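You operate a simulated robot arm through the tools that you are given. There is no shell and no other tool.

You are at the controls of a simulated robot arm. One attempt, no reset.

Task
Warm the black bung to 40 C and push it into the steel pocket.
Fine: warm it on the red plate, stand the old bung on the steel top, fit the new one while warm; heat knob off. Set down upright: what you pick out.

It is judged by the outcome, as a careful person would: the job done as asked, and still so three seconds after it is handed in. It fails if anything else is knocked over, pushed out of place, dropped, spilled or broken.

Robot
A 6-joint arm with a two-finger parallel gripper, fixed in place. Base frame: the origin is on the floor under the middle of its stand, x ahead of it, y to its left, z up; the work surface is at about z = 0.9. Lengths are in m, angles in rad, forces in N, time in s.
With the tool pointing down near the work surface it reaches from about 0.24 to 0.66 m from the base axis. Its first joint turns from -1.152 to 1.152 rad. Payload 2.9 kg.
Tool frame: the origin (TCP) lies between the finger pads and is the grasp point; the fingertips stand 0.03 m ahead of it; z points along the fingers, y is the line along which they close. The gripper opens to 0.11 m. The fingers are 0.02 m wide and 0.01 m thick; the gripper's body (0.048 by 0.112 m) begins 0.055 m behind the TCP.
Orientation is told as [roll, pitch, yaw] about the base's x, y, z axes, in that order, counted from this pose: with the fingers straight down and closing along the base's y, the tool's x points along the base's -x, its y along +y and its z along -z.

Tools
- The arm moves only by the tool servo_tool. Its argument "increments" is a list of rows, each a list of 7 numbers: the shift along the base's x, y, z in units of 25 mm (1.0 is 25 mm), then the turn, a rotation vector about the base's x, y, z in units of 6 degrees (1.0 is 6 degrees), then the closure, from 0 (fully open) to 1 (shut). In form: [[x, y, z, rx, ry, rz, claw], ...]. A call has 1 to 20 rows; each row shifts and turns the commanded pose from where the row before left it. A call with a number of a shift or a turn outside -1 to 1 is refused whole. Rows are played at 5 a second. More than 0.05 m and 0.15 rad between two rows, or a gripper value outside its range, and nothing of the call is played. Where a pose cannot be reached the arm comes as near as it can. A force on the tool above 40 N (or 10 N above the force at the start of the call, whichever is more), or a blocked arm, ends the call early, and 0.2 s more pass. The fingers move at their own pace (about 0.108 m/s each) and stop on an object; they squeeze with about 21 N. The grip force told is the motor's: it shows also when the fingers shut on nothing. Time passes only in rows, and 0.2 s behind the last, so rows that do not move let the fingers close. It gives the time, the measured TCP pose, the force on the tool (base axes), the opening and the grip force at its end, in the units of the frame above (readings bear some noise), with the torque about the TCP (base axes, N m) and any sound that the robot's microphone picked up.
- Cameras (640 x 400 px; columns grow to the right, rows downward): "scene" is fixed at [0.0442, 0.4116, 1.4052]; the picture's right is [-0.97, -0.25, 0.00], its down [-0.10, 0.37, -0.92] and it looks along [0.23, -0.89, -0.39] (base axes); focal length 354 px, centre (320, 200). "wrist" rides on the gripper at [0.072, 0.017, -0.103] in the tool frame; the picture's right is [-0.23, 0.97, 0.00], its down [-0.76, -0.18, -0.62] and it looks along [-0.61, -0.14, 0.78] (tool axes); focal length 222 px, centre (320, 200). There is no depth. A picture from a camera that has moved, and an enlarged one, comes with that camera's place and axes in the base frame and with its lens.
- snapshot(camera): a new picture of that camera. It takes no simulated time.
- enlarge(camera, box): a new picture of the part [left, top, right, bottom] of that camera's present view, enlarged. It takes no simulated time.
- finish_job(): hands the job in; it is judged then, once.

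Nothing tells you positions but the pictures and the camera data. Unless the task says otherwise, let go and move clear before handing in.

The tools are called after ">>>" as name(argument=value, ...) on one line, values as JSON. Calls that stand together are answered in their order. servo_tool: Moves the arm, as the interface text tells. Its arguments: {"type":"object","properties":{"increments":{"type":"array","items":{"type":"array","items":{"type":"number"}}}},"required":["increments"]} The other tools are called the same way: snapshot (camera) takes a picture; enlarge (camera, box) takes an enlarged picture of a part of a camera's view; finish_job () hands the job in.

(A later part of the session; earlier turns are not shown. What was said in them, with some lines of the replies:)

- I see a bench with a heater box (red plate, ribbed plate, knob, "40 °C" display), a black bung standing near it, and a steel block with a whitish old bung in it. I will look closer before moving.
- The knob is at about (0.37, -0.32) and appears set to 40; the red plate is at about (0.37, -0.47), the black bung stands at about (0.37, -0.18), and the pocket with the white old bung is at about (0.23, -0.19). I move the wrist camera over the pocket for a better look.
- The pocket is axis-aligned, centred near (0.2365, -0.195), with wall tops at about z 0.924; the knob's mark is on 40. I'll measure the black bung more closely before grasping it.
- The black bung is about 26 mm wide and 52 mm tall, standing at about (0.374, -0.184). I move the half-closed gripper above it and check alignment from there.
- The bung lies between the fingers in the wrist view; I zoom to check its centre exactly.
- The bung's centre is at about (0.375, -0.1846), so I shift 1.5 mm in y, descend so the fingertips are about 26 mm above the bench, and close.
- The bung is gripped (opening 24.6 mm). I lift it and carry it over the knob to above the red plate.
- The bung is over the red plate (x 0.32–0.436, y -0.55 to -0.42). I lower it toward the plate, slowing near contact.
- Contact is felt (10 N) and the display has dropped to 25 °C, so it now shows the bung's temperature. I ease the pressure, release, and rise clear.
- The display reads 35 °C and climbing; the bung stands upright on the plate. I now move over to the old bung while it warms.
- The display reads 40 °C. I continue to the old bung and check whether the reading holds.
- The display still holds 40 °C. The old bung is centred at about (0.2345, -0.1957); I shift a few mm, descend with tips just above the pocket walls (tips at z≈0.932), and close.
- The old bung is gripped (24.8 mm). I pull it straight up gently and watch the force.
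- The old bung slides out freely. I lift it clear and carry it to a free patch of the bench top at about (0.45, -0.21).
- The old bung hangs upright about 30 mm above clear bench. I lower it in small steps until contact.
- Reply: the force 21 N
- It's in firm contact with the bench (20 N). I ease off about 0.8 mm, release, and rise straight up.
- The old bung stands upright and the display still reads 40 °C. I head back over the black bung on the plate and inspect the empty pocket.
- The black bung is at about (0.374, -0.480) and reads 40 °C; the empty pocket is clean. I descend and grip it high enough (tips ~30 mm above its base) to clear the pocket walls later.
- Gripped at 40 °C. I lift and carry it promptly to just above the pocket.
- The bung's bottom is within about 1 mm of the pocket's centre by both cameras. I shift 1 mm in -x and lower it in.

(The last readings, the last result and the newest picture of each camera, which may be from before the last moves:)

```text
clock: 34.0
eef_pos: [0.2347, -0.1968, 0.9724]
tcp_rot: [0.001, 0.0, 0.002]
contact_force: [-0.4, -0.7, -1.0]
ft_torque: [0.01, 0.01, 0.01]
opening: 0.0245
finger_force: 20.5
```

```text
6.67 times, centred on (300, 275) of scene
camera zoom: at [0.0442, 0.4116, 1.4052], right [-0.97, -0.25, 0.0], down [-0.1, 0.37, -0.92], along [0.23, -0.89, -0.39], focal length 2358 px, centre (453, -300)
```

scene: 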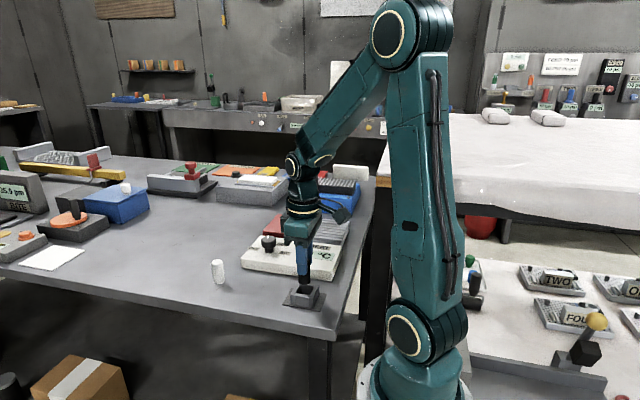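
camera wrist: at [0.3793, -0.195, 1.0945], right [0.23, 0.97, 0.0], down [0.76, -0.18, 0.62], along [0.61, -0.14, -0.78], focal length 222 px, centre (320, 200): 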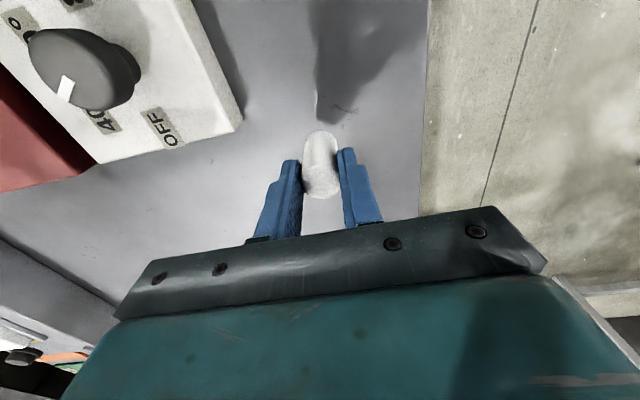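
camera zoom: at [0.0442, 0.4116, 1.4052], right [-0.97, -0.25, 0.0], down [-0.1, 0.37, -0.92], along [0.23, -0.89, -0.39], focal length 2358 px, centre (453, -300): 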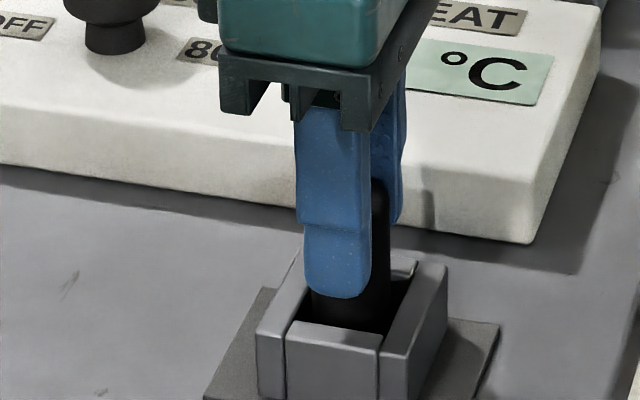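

It enters the pocket with no contact force. I continue down to the floor in small steps.

>>> servo_tool(increments=[[0, 0, -0.15, 0, 0, 0, 1], [0, 0, -0.12, 0, 0, 0, 1], [0, 0, -0.1, 0, 0, 0, 1], [0, 0, 0, 0, 0, 0, 1]])

>>> enlarge(camera="scene", box=[260, 245, 340, 305])

```text
clock: 35.0
eef_pos: [0.2327, -0.1968, 0.9623]
tcp_rot: [0.0, 0.0, 0.001]
contact_force: [0.8, 0.1, -0.2]
ft_torque: [0.04, 0.02, 0.0]
opening: 0.0243
finger_force: 20.9
```

```text
6.67 times, centred on (300, 275) of scene
camera zoom: at [0.0442, 0.4116, 1.4052], right [-0.97, -0.25, 0.0], down [-0.1, 0.37, -0.92], along [0.23, -0.89, -0.39], focal length 2358 px, centre (453, -300)
```

zoom: 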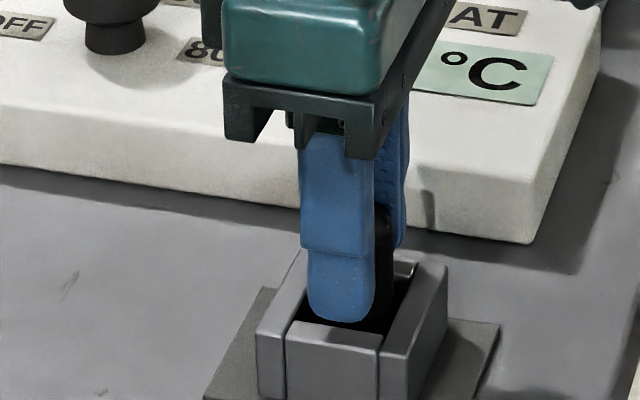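

No contact yet; tips are still about 5 mm above the walls. I go down 1–2 mm more.

>>> servo_tool(increments=[[0, 0, -0.05, 0, 0, 0, 1], [0, 0, -0.03, 0, 0, 0, 1], [0, 0, 0, 0, 0, 0, 1]])

>>> enlarge(camera="scene", box=[270, 260, 334, 300])

```text
clock: 35.8
eef_pos: [0.2328, -0.1971, 0.9604]
tcp_rot: [0.001, 0.0, -0.001]
contact_force: [-0.2, 0.4, 0.2]
ft_torque: [0.02, -0.05, 0.0]
opening: 0.0244
finger_force: 21.1
```

```text
10.00 times, centred on (302, 280) of scene
camera zoom: at [0.0442, 0.4116, 1.4052], right [-0.97, -0.25, 0.0], down [-0.1, 0.37, -0.92], along [0.23, -0.89, -0.39], focal length 3537 px, centre (500, -600)
```

zoom: 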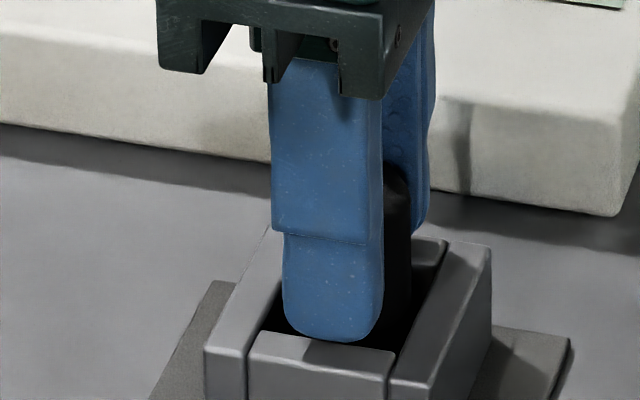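

Still free; I estimate the floor about 1 mm lower, so I step gently again.

>>> servo_tool(increments=[[0, 0, -0.03, 0, 0, 0, 1], [0, 0, -0.03, 0, 0, 0, 1], [0, 0, 0, 0, 0, 0, 1]])

```text
clock: 36.6
eef_pos: [0.2331, -0.1956, 0.9603]
tcp_rot: [0.0, 0.0, 0.001]
contact_force: [-4.9, 4.0, 21.3]
ft_torque: [0.26, 0.24, 0.01]
opening: 0.0244
finger_force: 20.8
```

Contact at about 21 N. I check whether it is the bung on the floor rather than fingers on the walls.

>>> enlarge(camera="scene", box=[280, 268, 328, 298])

>>> enlarge(camera="wrist", box=[240, 90, 400, 220])

```text
13.33 times, centred on (304, 283) of scene
camera zoom: at [0.0439, 0.4119, 1.4051], right [-0.97, -0.25, 0.0], down [-0.1, 0.37, -0.92], along [0.23, -0.89, -0.39], focal length 4716 px, centre (533, -907)
```

zoom: 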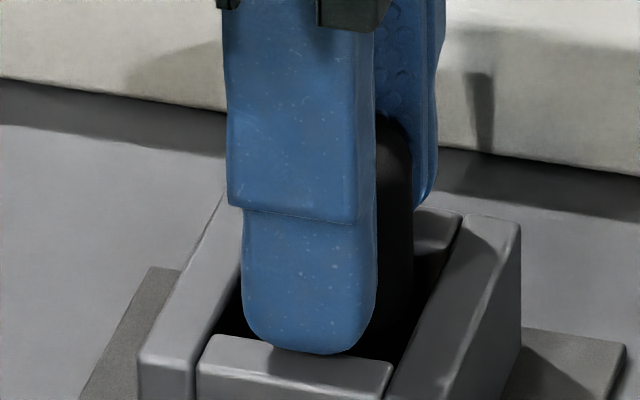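

```text
3.08 times, centred on (320, 155) of wrist
camera zoom: at [0.162, -0.1806, 1.0633], right [0.23, 0.97, 0.0], down [0.76, -0.18, 0.62], along [0.61, -0.14, -0.78], focal length 684 px, centre (320, 338)
```

zoom: 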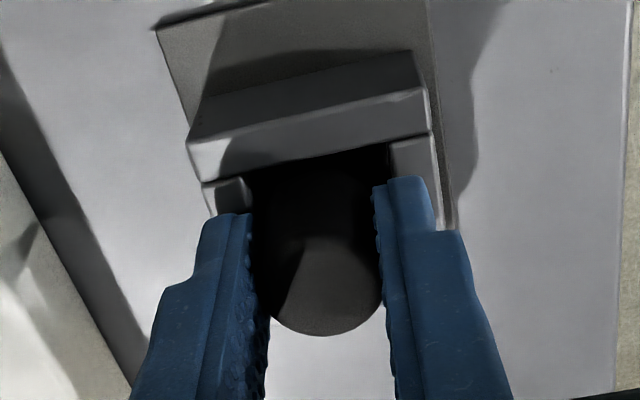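

The fingertips are about 4 mm above the walls, so the bung itself is seated on the pocket floor with a 21 N push. I ease off, release, and rise.

>>> servo_tool(increments=[[0, 0, 0.03, 0, 0, 0, 1], [0, 0, 0, 0, 0, 0, 0.75], [0, 0, 0, 0, 0, 0, 0.6], [0, 0, 0, 0, 0, 0, 0.45], [0, 0, 0.3, 0, 0, 0, 0.45], [0, 0, 0.8, 0, 0, 0, 0.45], [0, 0, 1, 0, 0, 0, 0.45], [0, 0, 1, 0, 0, 0, 0.45]])

>>> enlarge(camera="scene", box=[270, 260, 334, 300])

>>> snapshot(camera="wrist")

>>> enlarge(camera="scene", box=[180, 180, 372, 300])

```text
clock: 38.4
eef_pos: [0.2326, -0.1969, 1.038]
tcp_rot: [0.0, -0.001, 0.0]
contact_force: [-0.7, -0.1, -0.1]
ft_torque: [0.01, 0.03, 0.02]
opening: 0.0605
finger_force: 0.0
```

```text
10.00 times, centred on (302, 280) of scene
camera zoom: at [0.0442, 0.4116, 1.4052], right [-0.97, -0.25, 0.0], down [-0.1, 0.37, -0.92], along [0.23, -0.89, -0.39], focal length 3537 px, centre (500, -600)
```

zoom: 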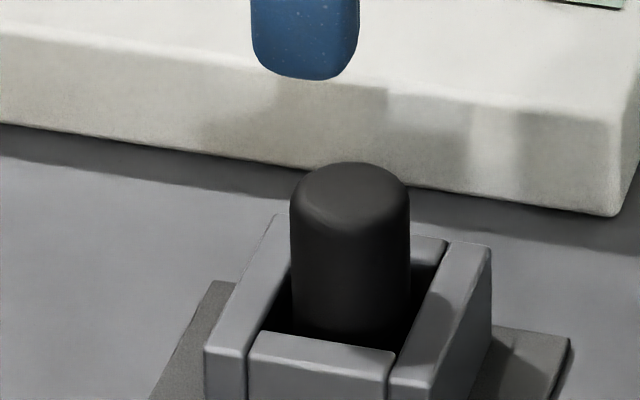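

```text
taken
camera wrist: at [0.1608, -0.1807, 1.1412], right [0.23, 0.97, 0.0], down [0.76, -0.18, 0.62], along [0.61, -0.14, -0.78], focal length 222 px, centre (320, 200)
```

wrist: 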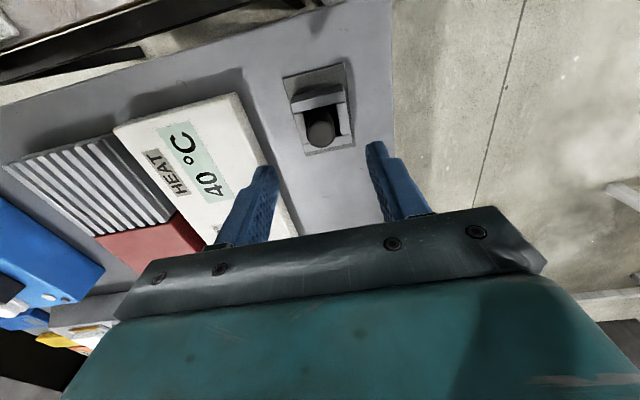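

```text
3.33 times, centred on (276, 240) of scene
camera zoom: at [0.0442, 0.4116, 1.4052], right [-0.97, -0.25, 0.0], down [-0.1, 0.37, -0.92], along [0.23, -0.89, -0.39], focal length 1179 px, centre (467, 67)
```

zoom: 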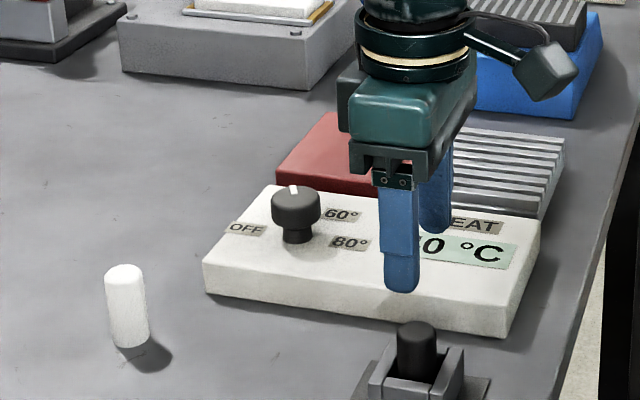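

The black bung is seated in the pocket at the same depth as the old one was. Next is the knob: I move above it and look at its exact centre.

>>> servo_tool(increments=[[0.5, -0.4, 0.6, 0, 0, 0, 0.45], [0.84, -0.77, 0.5, 0, 0, 0, 0.45], [0.84, -0.77, 0, 0, 0, 0, 0.45], [0.84, -0.77, 0, 0, 0, 0, 0.45], [0.84, -0.77, 0, 0, 0, 0, 0.45], [0.84, -0.77, 0, 0, 0, 0, 0.45], [0.82, -0.79, 0, 0, 0, 0, 0.45], [0, 0, 0, 0, 0, 0, 0.45]])

>>> snapshot(camera="wrist")

>>> enlarge(camera="wrist", box=[240, 80, 400, 180])

>>> enlarge(camera="scene", box=[228, 220, 308, 270])

```text
clock: 40.2
eef_pos: [0.3723, -0.3224, 1.0649]
tcp_rot: [0.0, 0.001, 0.0]
contact_force: [-0.1, 0.1, 0.4]
ft_torque: [-0.03, -0.04, -0.02]
opening: 0.0608
finger_force: 0.1
```

```text
taken
camera wrist: at [0.3011, -0.3064, 1.1693], right [0.23, 0.97, 0.0], down [0.76, -0.18, 0.62], along [0.61, -0.14, -0.78], focal length 222 px, centre (320, 200)
```

wrist: 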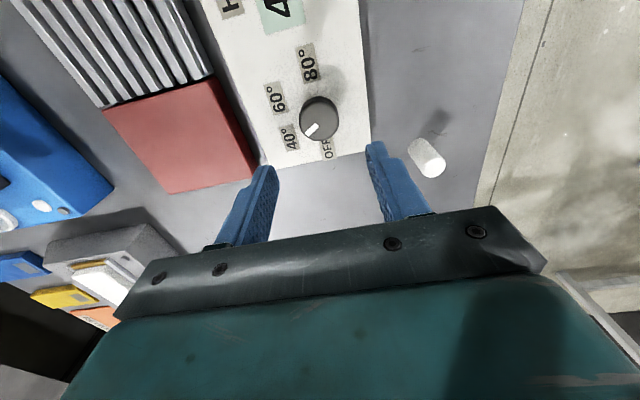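

```text
4.00 times, centred on (320, 130) of wrist
camera zoom: at [0.3011, -0.3064, 1.1693], right [0.23, 0.97, 0.0], down [0.76, -0.18, 0.62], along [0.61, -0.14, -0.78], focal length 888 px, centre (320, 480)
```

zoom: 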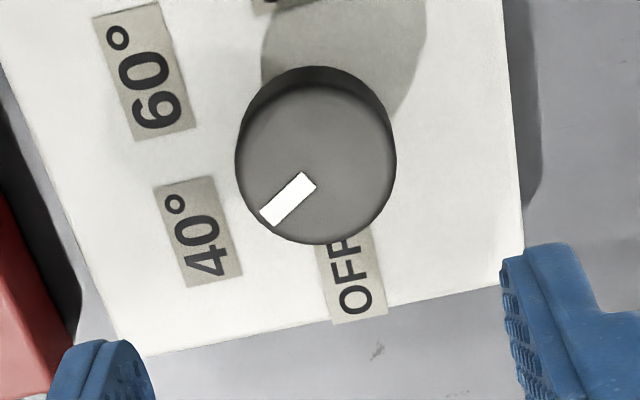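

```text
8.00 times, centred on (268, 245) of scene
camera zoom: at [0.0442, 0.4116, 1.4052], right [-0.97, -0.25, 0.0], down [-0.1, 0.37, -0.92], along [0.23, -0.89, -0.39], focal length 2830 px, centre (736, -160)
```

zoom: 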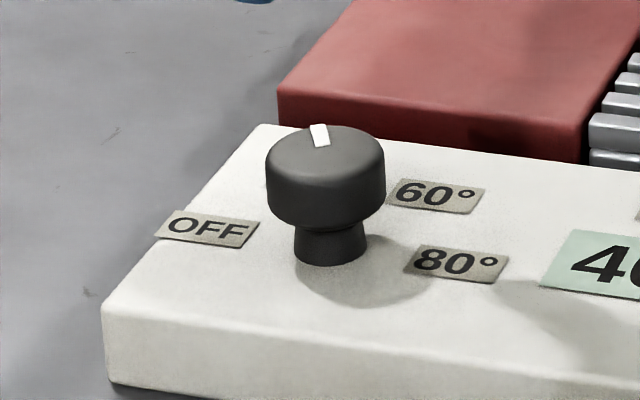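

The knob cap is about 38 mm wide, centred at about (0.369, -0.323), top z≈0.965, mark at -60° (40) and OFF at 0°, so it needs +60°. I pre-turn the gripper -30° above it and recheck.

>>> servo_tool(increments=[[-0.13, -0.03, 0, 0, 0, -1, 0.4], [0, 0, 0, 0, 0, -1, 0.4], [0, 0, -0.4, 0, 0, -1, 0.4], [0, 0, -0.6, 0, 0, -1, 0.4], [0, 0, -0.6, 0, 0, -1, 0.4], [0, 0, 0, 0, 0, 0, 0.4]])

>>> snapshot(camera="wrist")

>>> enlarge(camera="scene", box=[208, 180, 336, 280])

```text
clock: 41.6
eef_pos: [0.37, -0.3221, 1.0258]
tcp_rot: [0.0, 0.0, -0.525]
contact_force: [0.6, -0.7, 0.4]
ft_torque: [-0.01, 0.01, 0.04]
opening: 0.066
finger_force: 0.1
```

```text
taken
camera wrist: at [0.3156, -0.2727, 1.1289], right [0.68, 0.73, 0.0], down [0.57, -0.54, 0.62], along [0.45, -0.43, -0.78], focal length 222 px, centre (320, 200)
```

wrist: 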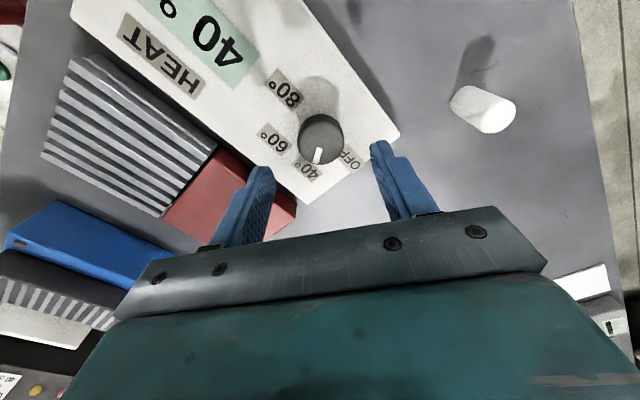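

```text
4.00 times, centred on (272, 230) of scene
camera zoom: at [0.0442, 0.4116, 1.4052], right [-0.97, -0.25, 0.0], down [-0.1, 0.37, -0.92], along [0.23, -0.89, -0.39], focal length 1415 px, centre (512, 80)
```

zoom: 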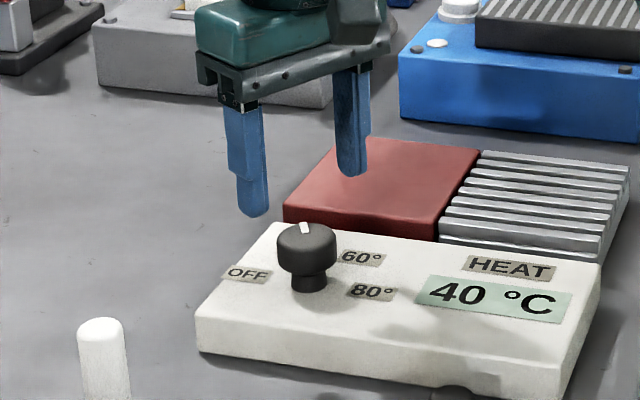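

The knob lies centred between the fingers. I descend so the pads span the cap, close on it, and check the force.

>>> servo_tool(increments=[[-0.04, 0, -0.6, 0, 0, 0, 0.4], [0, 0, -0.6, 0, 0, 0, 0.4], [0, 0, -0.6, 0, 0, 0, 0.4], [0, 0, -0.35, 0, 0, 0, 0.4], [0, 0, 0, 0, 0, 0, 0.55], [0, 0, 0, 0, 0, 0, 0.8], [0, 0, 0, 0, 0, 0, 0.8]])

>>> enlarge(camera="scene", box=[208, 200, 336, 280])

>>> enlarge(camera="wrist", box=[220, 100, 420, 225])

```text
clock: 43.2
eef_pos: [0.3686, -0.3223, 0.9709]
tcp_rot: [0.0, 0.0, -0.524]
contact_force: [0.6, -2.0, -2.9]
ft_torque: [-0.2, -0.18, 0.01]
opening: 0.0372
finger_force: 45.0
```

```text
5.00 times, centred on (272, 240) of scene
camera zoom: at [0.0442, 0.4115, 1.4052], right [-0.97, -0.25, 0.0], down [-0.1, 0.37, -0.92], along [0.23, -0.89, -0.39], focal length 1769 px, centre (560, 0)
```

zoom: 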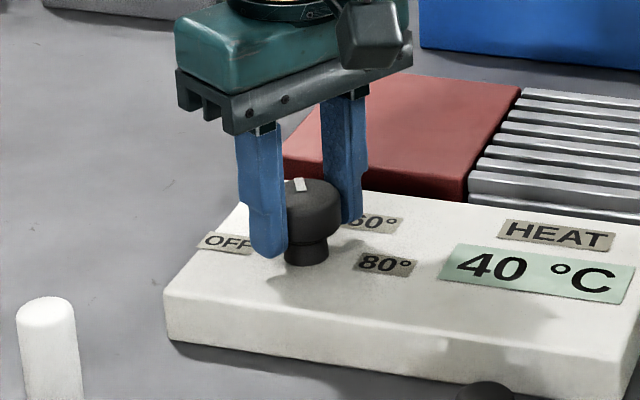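

```text
3.20 times, centred on (320, 162) of wrist
camera zoom: at [0.3144, -0.2716, 1.0754], right [0.68, 0.73, 0.0], down [0.57, -0.53, 0.62], along [0.45, -0.43, -0.78], focal length 711 px, centre (320, 320)
```

zoom: 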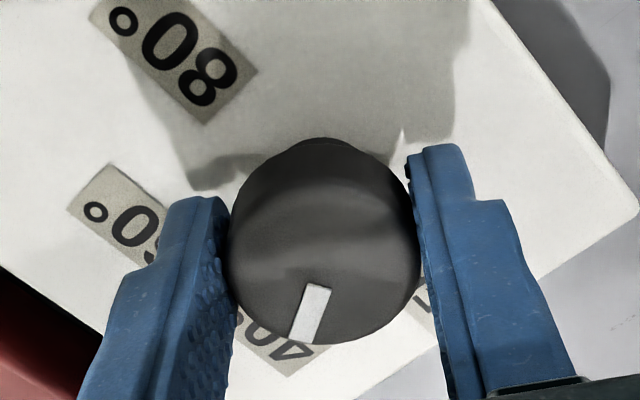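

The knob is gripped. I turn it +30° first and check that it follows.

>>> servo_tool(increments=[[0, 0, 0, 0, 0, 0.5, 0.8], [0, 0, 0, 0, 0, 1, 0.8], [0, 0, 0, 0, 0, 1, 0.8], [0, 0, 0, 0, 0, 1, 0.8], [0, 0, 0, 0, 0, 1, 0.8], [0, 0, 0, 0, 0, 0.5, 0.8], [0, 0, 0, 0, 0, 0, 0.8]])

>>> enlarge(camera="scene", box=[208, 200, 336, 280])

>>> enlarge(camera="wrist", box=[220, 100, 420, 225])

```text
clock: 44.8
eef_pos: [0.3668, -0.3227, 0.9722]
tcp_rot: [-0.001, 0.001, 0.003]
contact_force: [-2.9, 12.2, 14.0]
ft_torque: [0.35, -0.15, 0.07]
opening: 0.0373
finger_force: 45.7
```

```text
5.00 times, centred on (272, 240) of scene
camera zoom: at [0.0439, 0.4121, 1.405], right [-0.97, -0.25, 0.0], down [-0.1, 0.37, -0.92], along [0.23, -0.89, -0.39], focal length 1769 px, centre (560, 0)
```

zoom: 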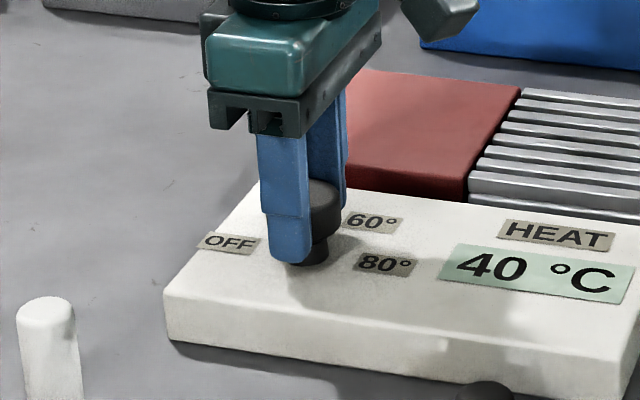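

```text
3.20 times, centred on (320, 162) of wrist
camera zoom: at [0.2959, -0.3071, 1.0755], right [0.23, 0.97, 0.0], down [0.76, -0.18, 0.62], along [0.61, -0.14, -0.78], focal length 711 px, centre (320, 320)
```

zoom: 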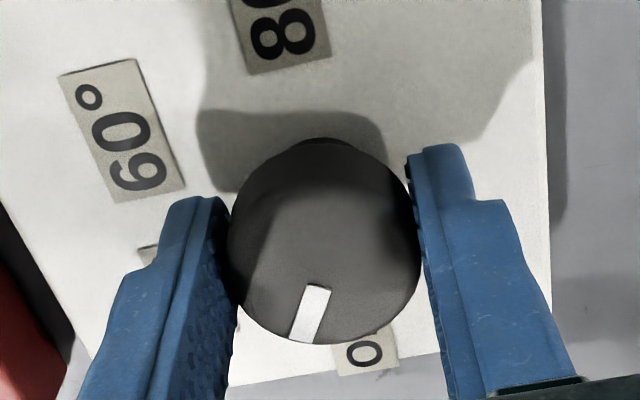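

The knob follows without slip and the heater hasn't shifted. I turn the remaining 30°.

>>> servo_tool(increments=[[0, 0, 0, 0, 0, 0.5, 0.8], [0, 0, 0, 0, 0, 1, 0.8], [0, 0, 0, 0, 0, 1, 0.8], [0, 0, 0, 0, 0, 1, 0.8], [0, 0, 0, 0, 0, 1, 0.8], [0, 0, 0, 0, 0, 0.5, 0.8], [0, 0, 0, 0, 0, 0, 0.8]])

>>> enlarge(camera="scene", box=[208, 200, 336, 280])

>>> enlarge(camera="wrist", box=[220, 100, 420, 225])

```text
clock: 46.4
eef_pos: [0.3688, -0.3244, 0.9714]
tcp_rot: [-0.003, 0.0, 0.523]
contact_force: [-3.0, 5.0, 13.4]
ft_torque: [0.11, -0.3, -0.14]
opening: 0.0372
finger_force: 44.8
```

```text
5.00 times, centred on (272, 240) of scene
camera zoom: at [0.0439, 0.4119, 1.4051], right [-0.97, -0.25, 0.0], down [-0.1, 0.37, -0.92], along [0.23, -0.89, -0.39], focal length 1769 px, centre (560, 0)
```

zoom: 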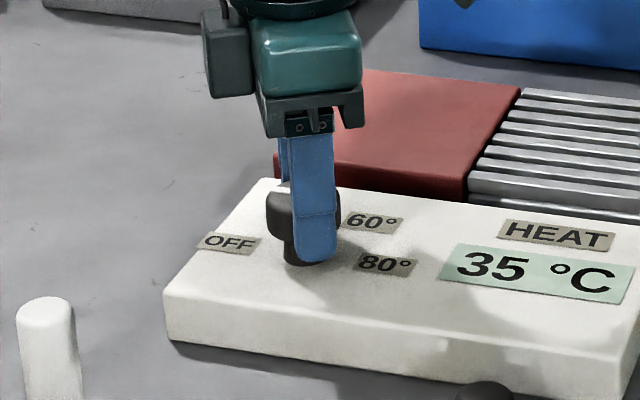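

```text
3.20 times, centred on (320, 162) of wrist
camera zoom: at [0.2974, -0.3464, 1.0753], right [-0.29, 0.96, 0.0], down [0.75, 0.23, 0.62], along [0.6, 0.18, -0.78], focal length 711 px, centre (320, 320)
```

zoom: 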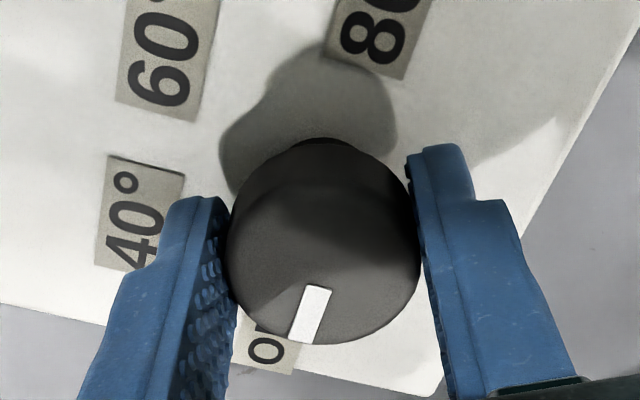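

The display is falling (35 °C), so the heat is off. I release the knob, rise, and check the mark.

>>> servo_tool(increments=[[0, 0, 0, 0, 0, 0, 0.6], [0, 0, 0, 0, 0, 0, 0.4], [0, 0, 0, 0, 0, 0, 0.4], [0, 0, 0.5, 0, 0, 0, 0.4], [0, 0, 1, 0, 0, 0, 0.4], [0, 0, 1, 0, 0, 0, 0.4], [0, 0, 1, 0, 0, 0, 0.4], [0, 0, 0, 0, 0, 0, 0.4]])

>>> snapshot(camera="wrist")

>>> enlarge(camera="wrist", box=[240, 80, 400, 180])

>>> enlarge(camera="scene", box=[188, 190, 348, 310])

```text
clock: 48.2
eef_pos: [0.3689, -0.3246, 1.0592]
tcp_rot: [0.0, 0.0, 0.523]
contact_force: [0.0, -1.1, 0.4]
ft_torque: [-0.01, 0.04, 0.0]
opening: 0.0659
finger_force: 0.1
```

```text
taken
camera wrist: at [0.2978, -0.3464, 1.1629], right [-0.29, 0.96, 0.0], down [0.75, 0.23, 0.62], along [0.6, 0.18, -0.78], focal length 222 px, centre (320, 200)
```

wrist: 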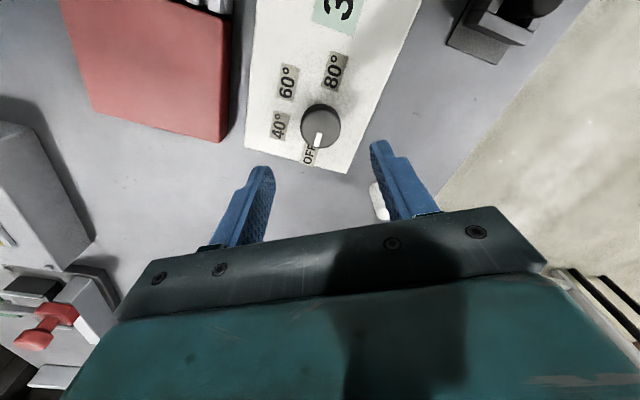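

```text
4.00 times, centred on (320, 130) of wrist
camera zoom: at [0.2978, -0.3464, 1.1629], right [-0.29, 0.96, 0.0], down [0.75, 0.23, 0.62], along [0.6, 0.18, -0.78], focal length 888 px, centre (320, 480)
```

zoom: 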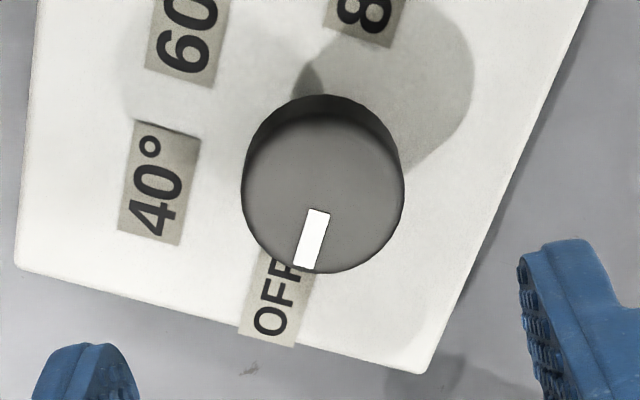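

```text
3.33 times, centred on (268, 250) of scene
camera zoom: at [0.0442, 0.4116, 1.4052], right [-0.97, -0.25, 0.0], down [-0.1, 0.37, -0.92], along [0.23, -0.89, -0.39], focal length 1179 px, centre (493, 33)
```

zoom: 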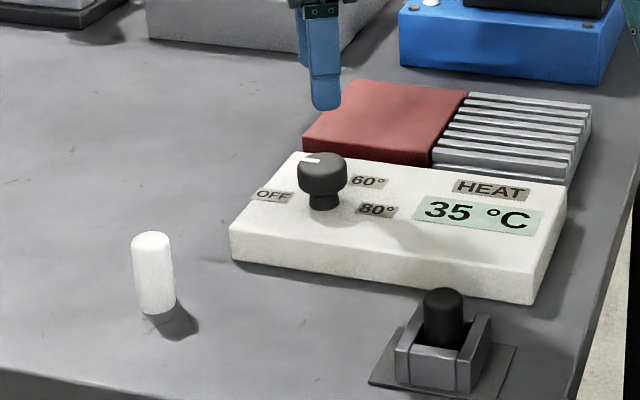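

The mark points at OFF. I raise the arm clear, back toward its start pose, and watch whether the display keeps falling.

>>> servo_tool(increments=[[0, 0, 1, 0, 0, -1, 0.2], [0, 0, 1, 0, 0, -1, 0], [0, 0, 1, 0, 0, -1, 0], [0, 0.5, 1, 0, 0, -1, 0], [0.3, 0.8, 1, 0, 0, -1, 0], [0.3, 0.8, 0.5, 0, 0, 0, 0], [0.3, 0.8, 0, 0, 0, 0, 0], [0.3, 0.8, 0, 0, 0, 0, 0], [0.3, 0.8, 0, 0, 0, 0, 0], [0.3, 0.8, 0, 0, 0, 0, 0], [0, 0, 0, 0, 0, 0, 0]])

>>> snapshot(camera="scene")

>>> enlarge(camera="scene", box=[188, 190, 348, 310])

>>> snapshot(camera="wrist")

```text
clock: 50.6
eef_pos: [0.4129, -0.1922, 1.1962]
tcp_rot: [0.001, 0.001, 0.001]
contact_force: [0.3, 0.4, -0.1]
ft_torque: [0.0, 0.0, 0.0]
opening: 0.1101
finger_force: 0.0
```

```text
taken
```

scene: 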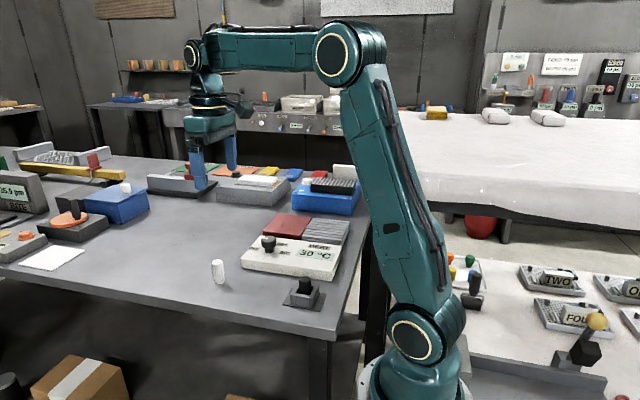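

```text
3.33 times, centred on (268, 250) of scene
camera zoom: at [0.0442, 0.4116, 1.4052], right [-0.97, -0.25, 0.0], down [-0.1, 0.37, -0.92], along [0.23, -0.89, -0.39], focal length 1179 px, centre (493, 33)
```

zoom: 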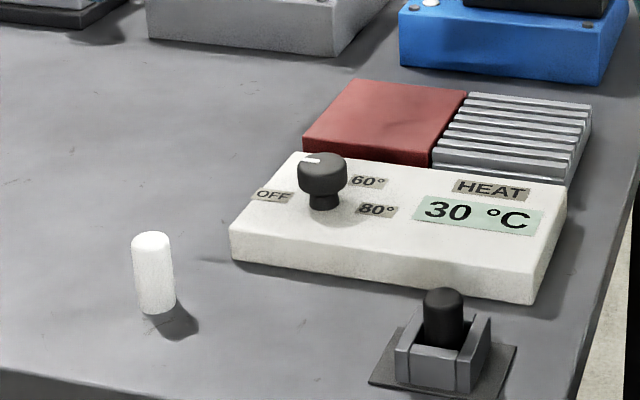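

```text
taken
camera wrist: at [0.3416, -0.1755, 1.2996], right [0.23, 0.97, 0.0], down [0.76, -0.18, 0.62], along [0.61, -0.14, -0.78], focal length 222 px, centre (320, 200)
```

wrist: 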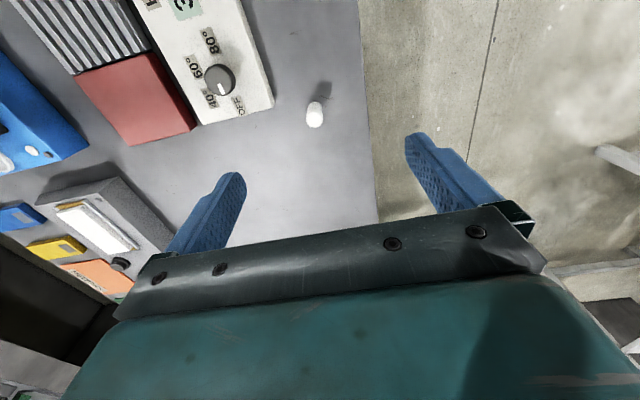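

The display has fallen to 30 °C with the knob at OFF, the old bung stands upright, and the arm is clear. One last close look at the fitted bung and surroundings before handing in.

>>> enlarge(camera="scene", box=[270, 260, 334, 310])

>>> enlarge(camera="scene", box=[188, 245, 252, 295])

```text
8.00 times, centred on (302, 285) of scene
camera zoom: at [0.0442, 0.4116, 1.4052], right [-0.97, -0.25, 0.0], down [-0.1, 0.37, -0.92], along [0.23, -0.89, -0.39], focal length 2830 px, centre (464, -480)
```

zoom: 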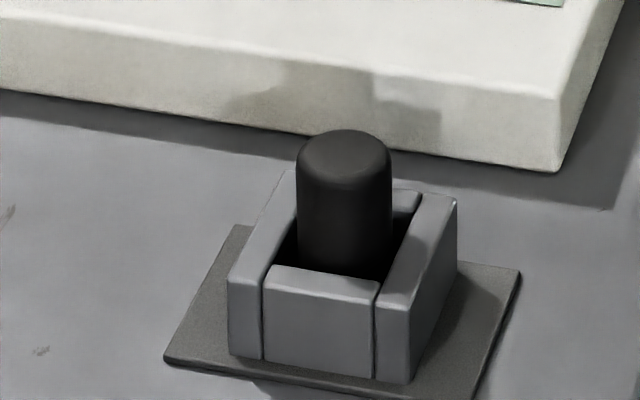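

```text
8.00 times, centred on (220, 270) of scene
camera zoom: at [0.0442, 0.4116, 1.4052], right [-0.97, -0.25, 0.0], down [-0.1, 0.37, -0.92], along [0.23, -0.89, -0.39], focal length 2830 px, centre (1120, -360)
```

zoom: 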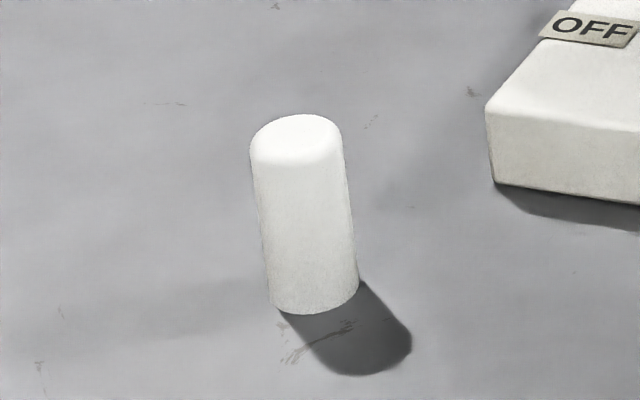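

The black bung is seated upright in the pocket, the old bung stands upright on the steel bench top, the knob is at OFF, and the gripper is empty and clear. I hand the job in.

>>> finish_job()

```text
The job is handed in.
```

The black bung was warmed to 40 °C and is seated upright on the floor of the steel pocket. The job is handed in; I haven't seen a verdict.

- **Warming:** the display rose to 40 °C within a few seconds on the red plate. It held there until I picked the bung up. The display seemed to move in 5-degree steps, so the reading is good to within a few degrees.
- **Fitting:** the bung was in the pocket about 8 seconds after I gripped it on the plate. It went in freely and I pressed it down with about 21 N. It sits at about the depth the old bung had.
- **Old bung:** it came out without resistance. It stands upright at about (0.45, -0.21) on the bench top. I took "the steel top" to mean the grey bench, not the ribbed plate.
- **Heat knob:** the mark points at OFF, and the display had fallen to 30 °C when I last looked.

I saw nothing else knocked or moved in the last pictures. The gripper is open, empty and clear of the work.
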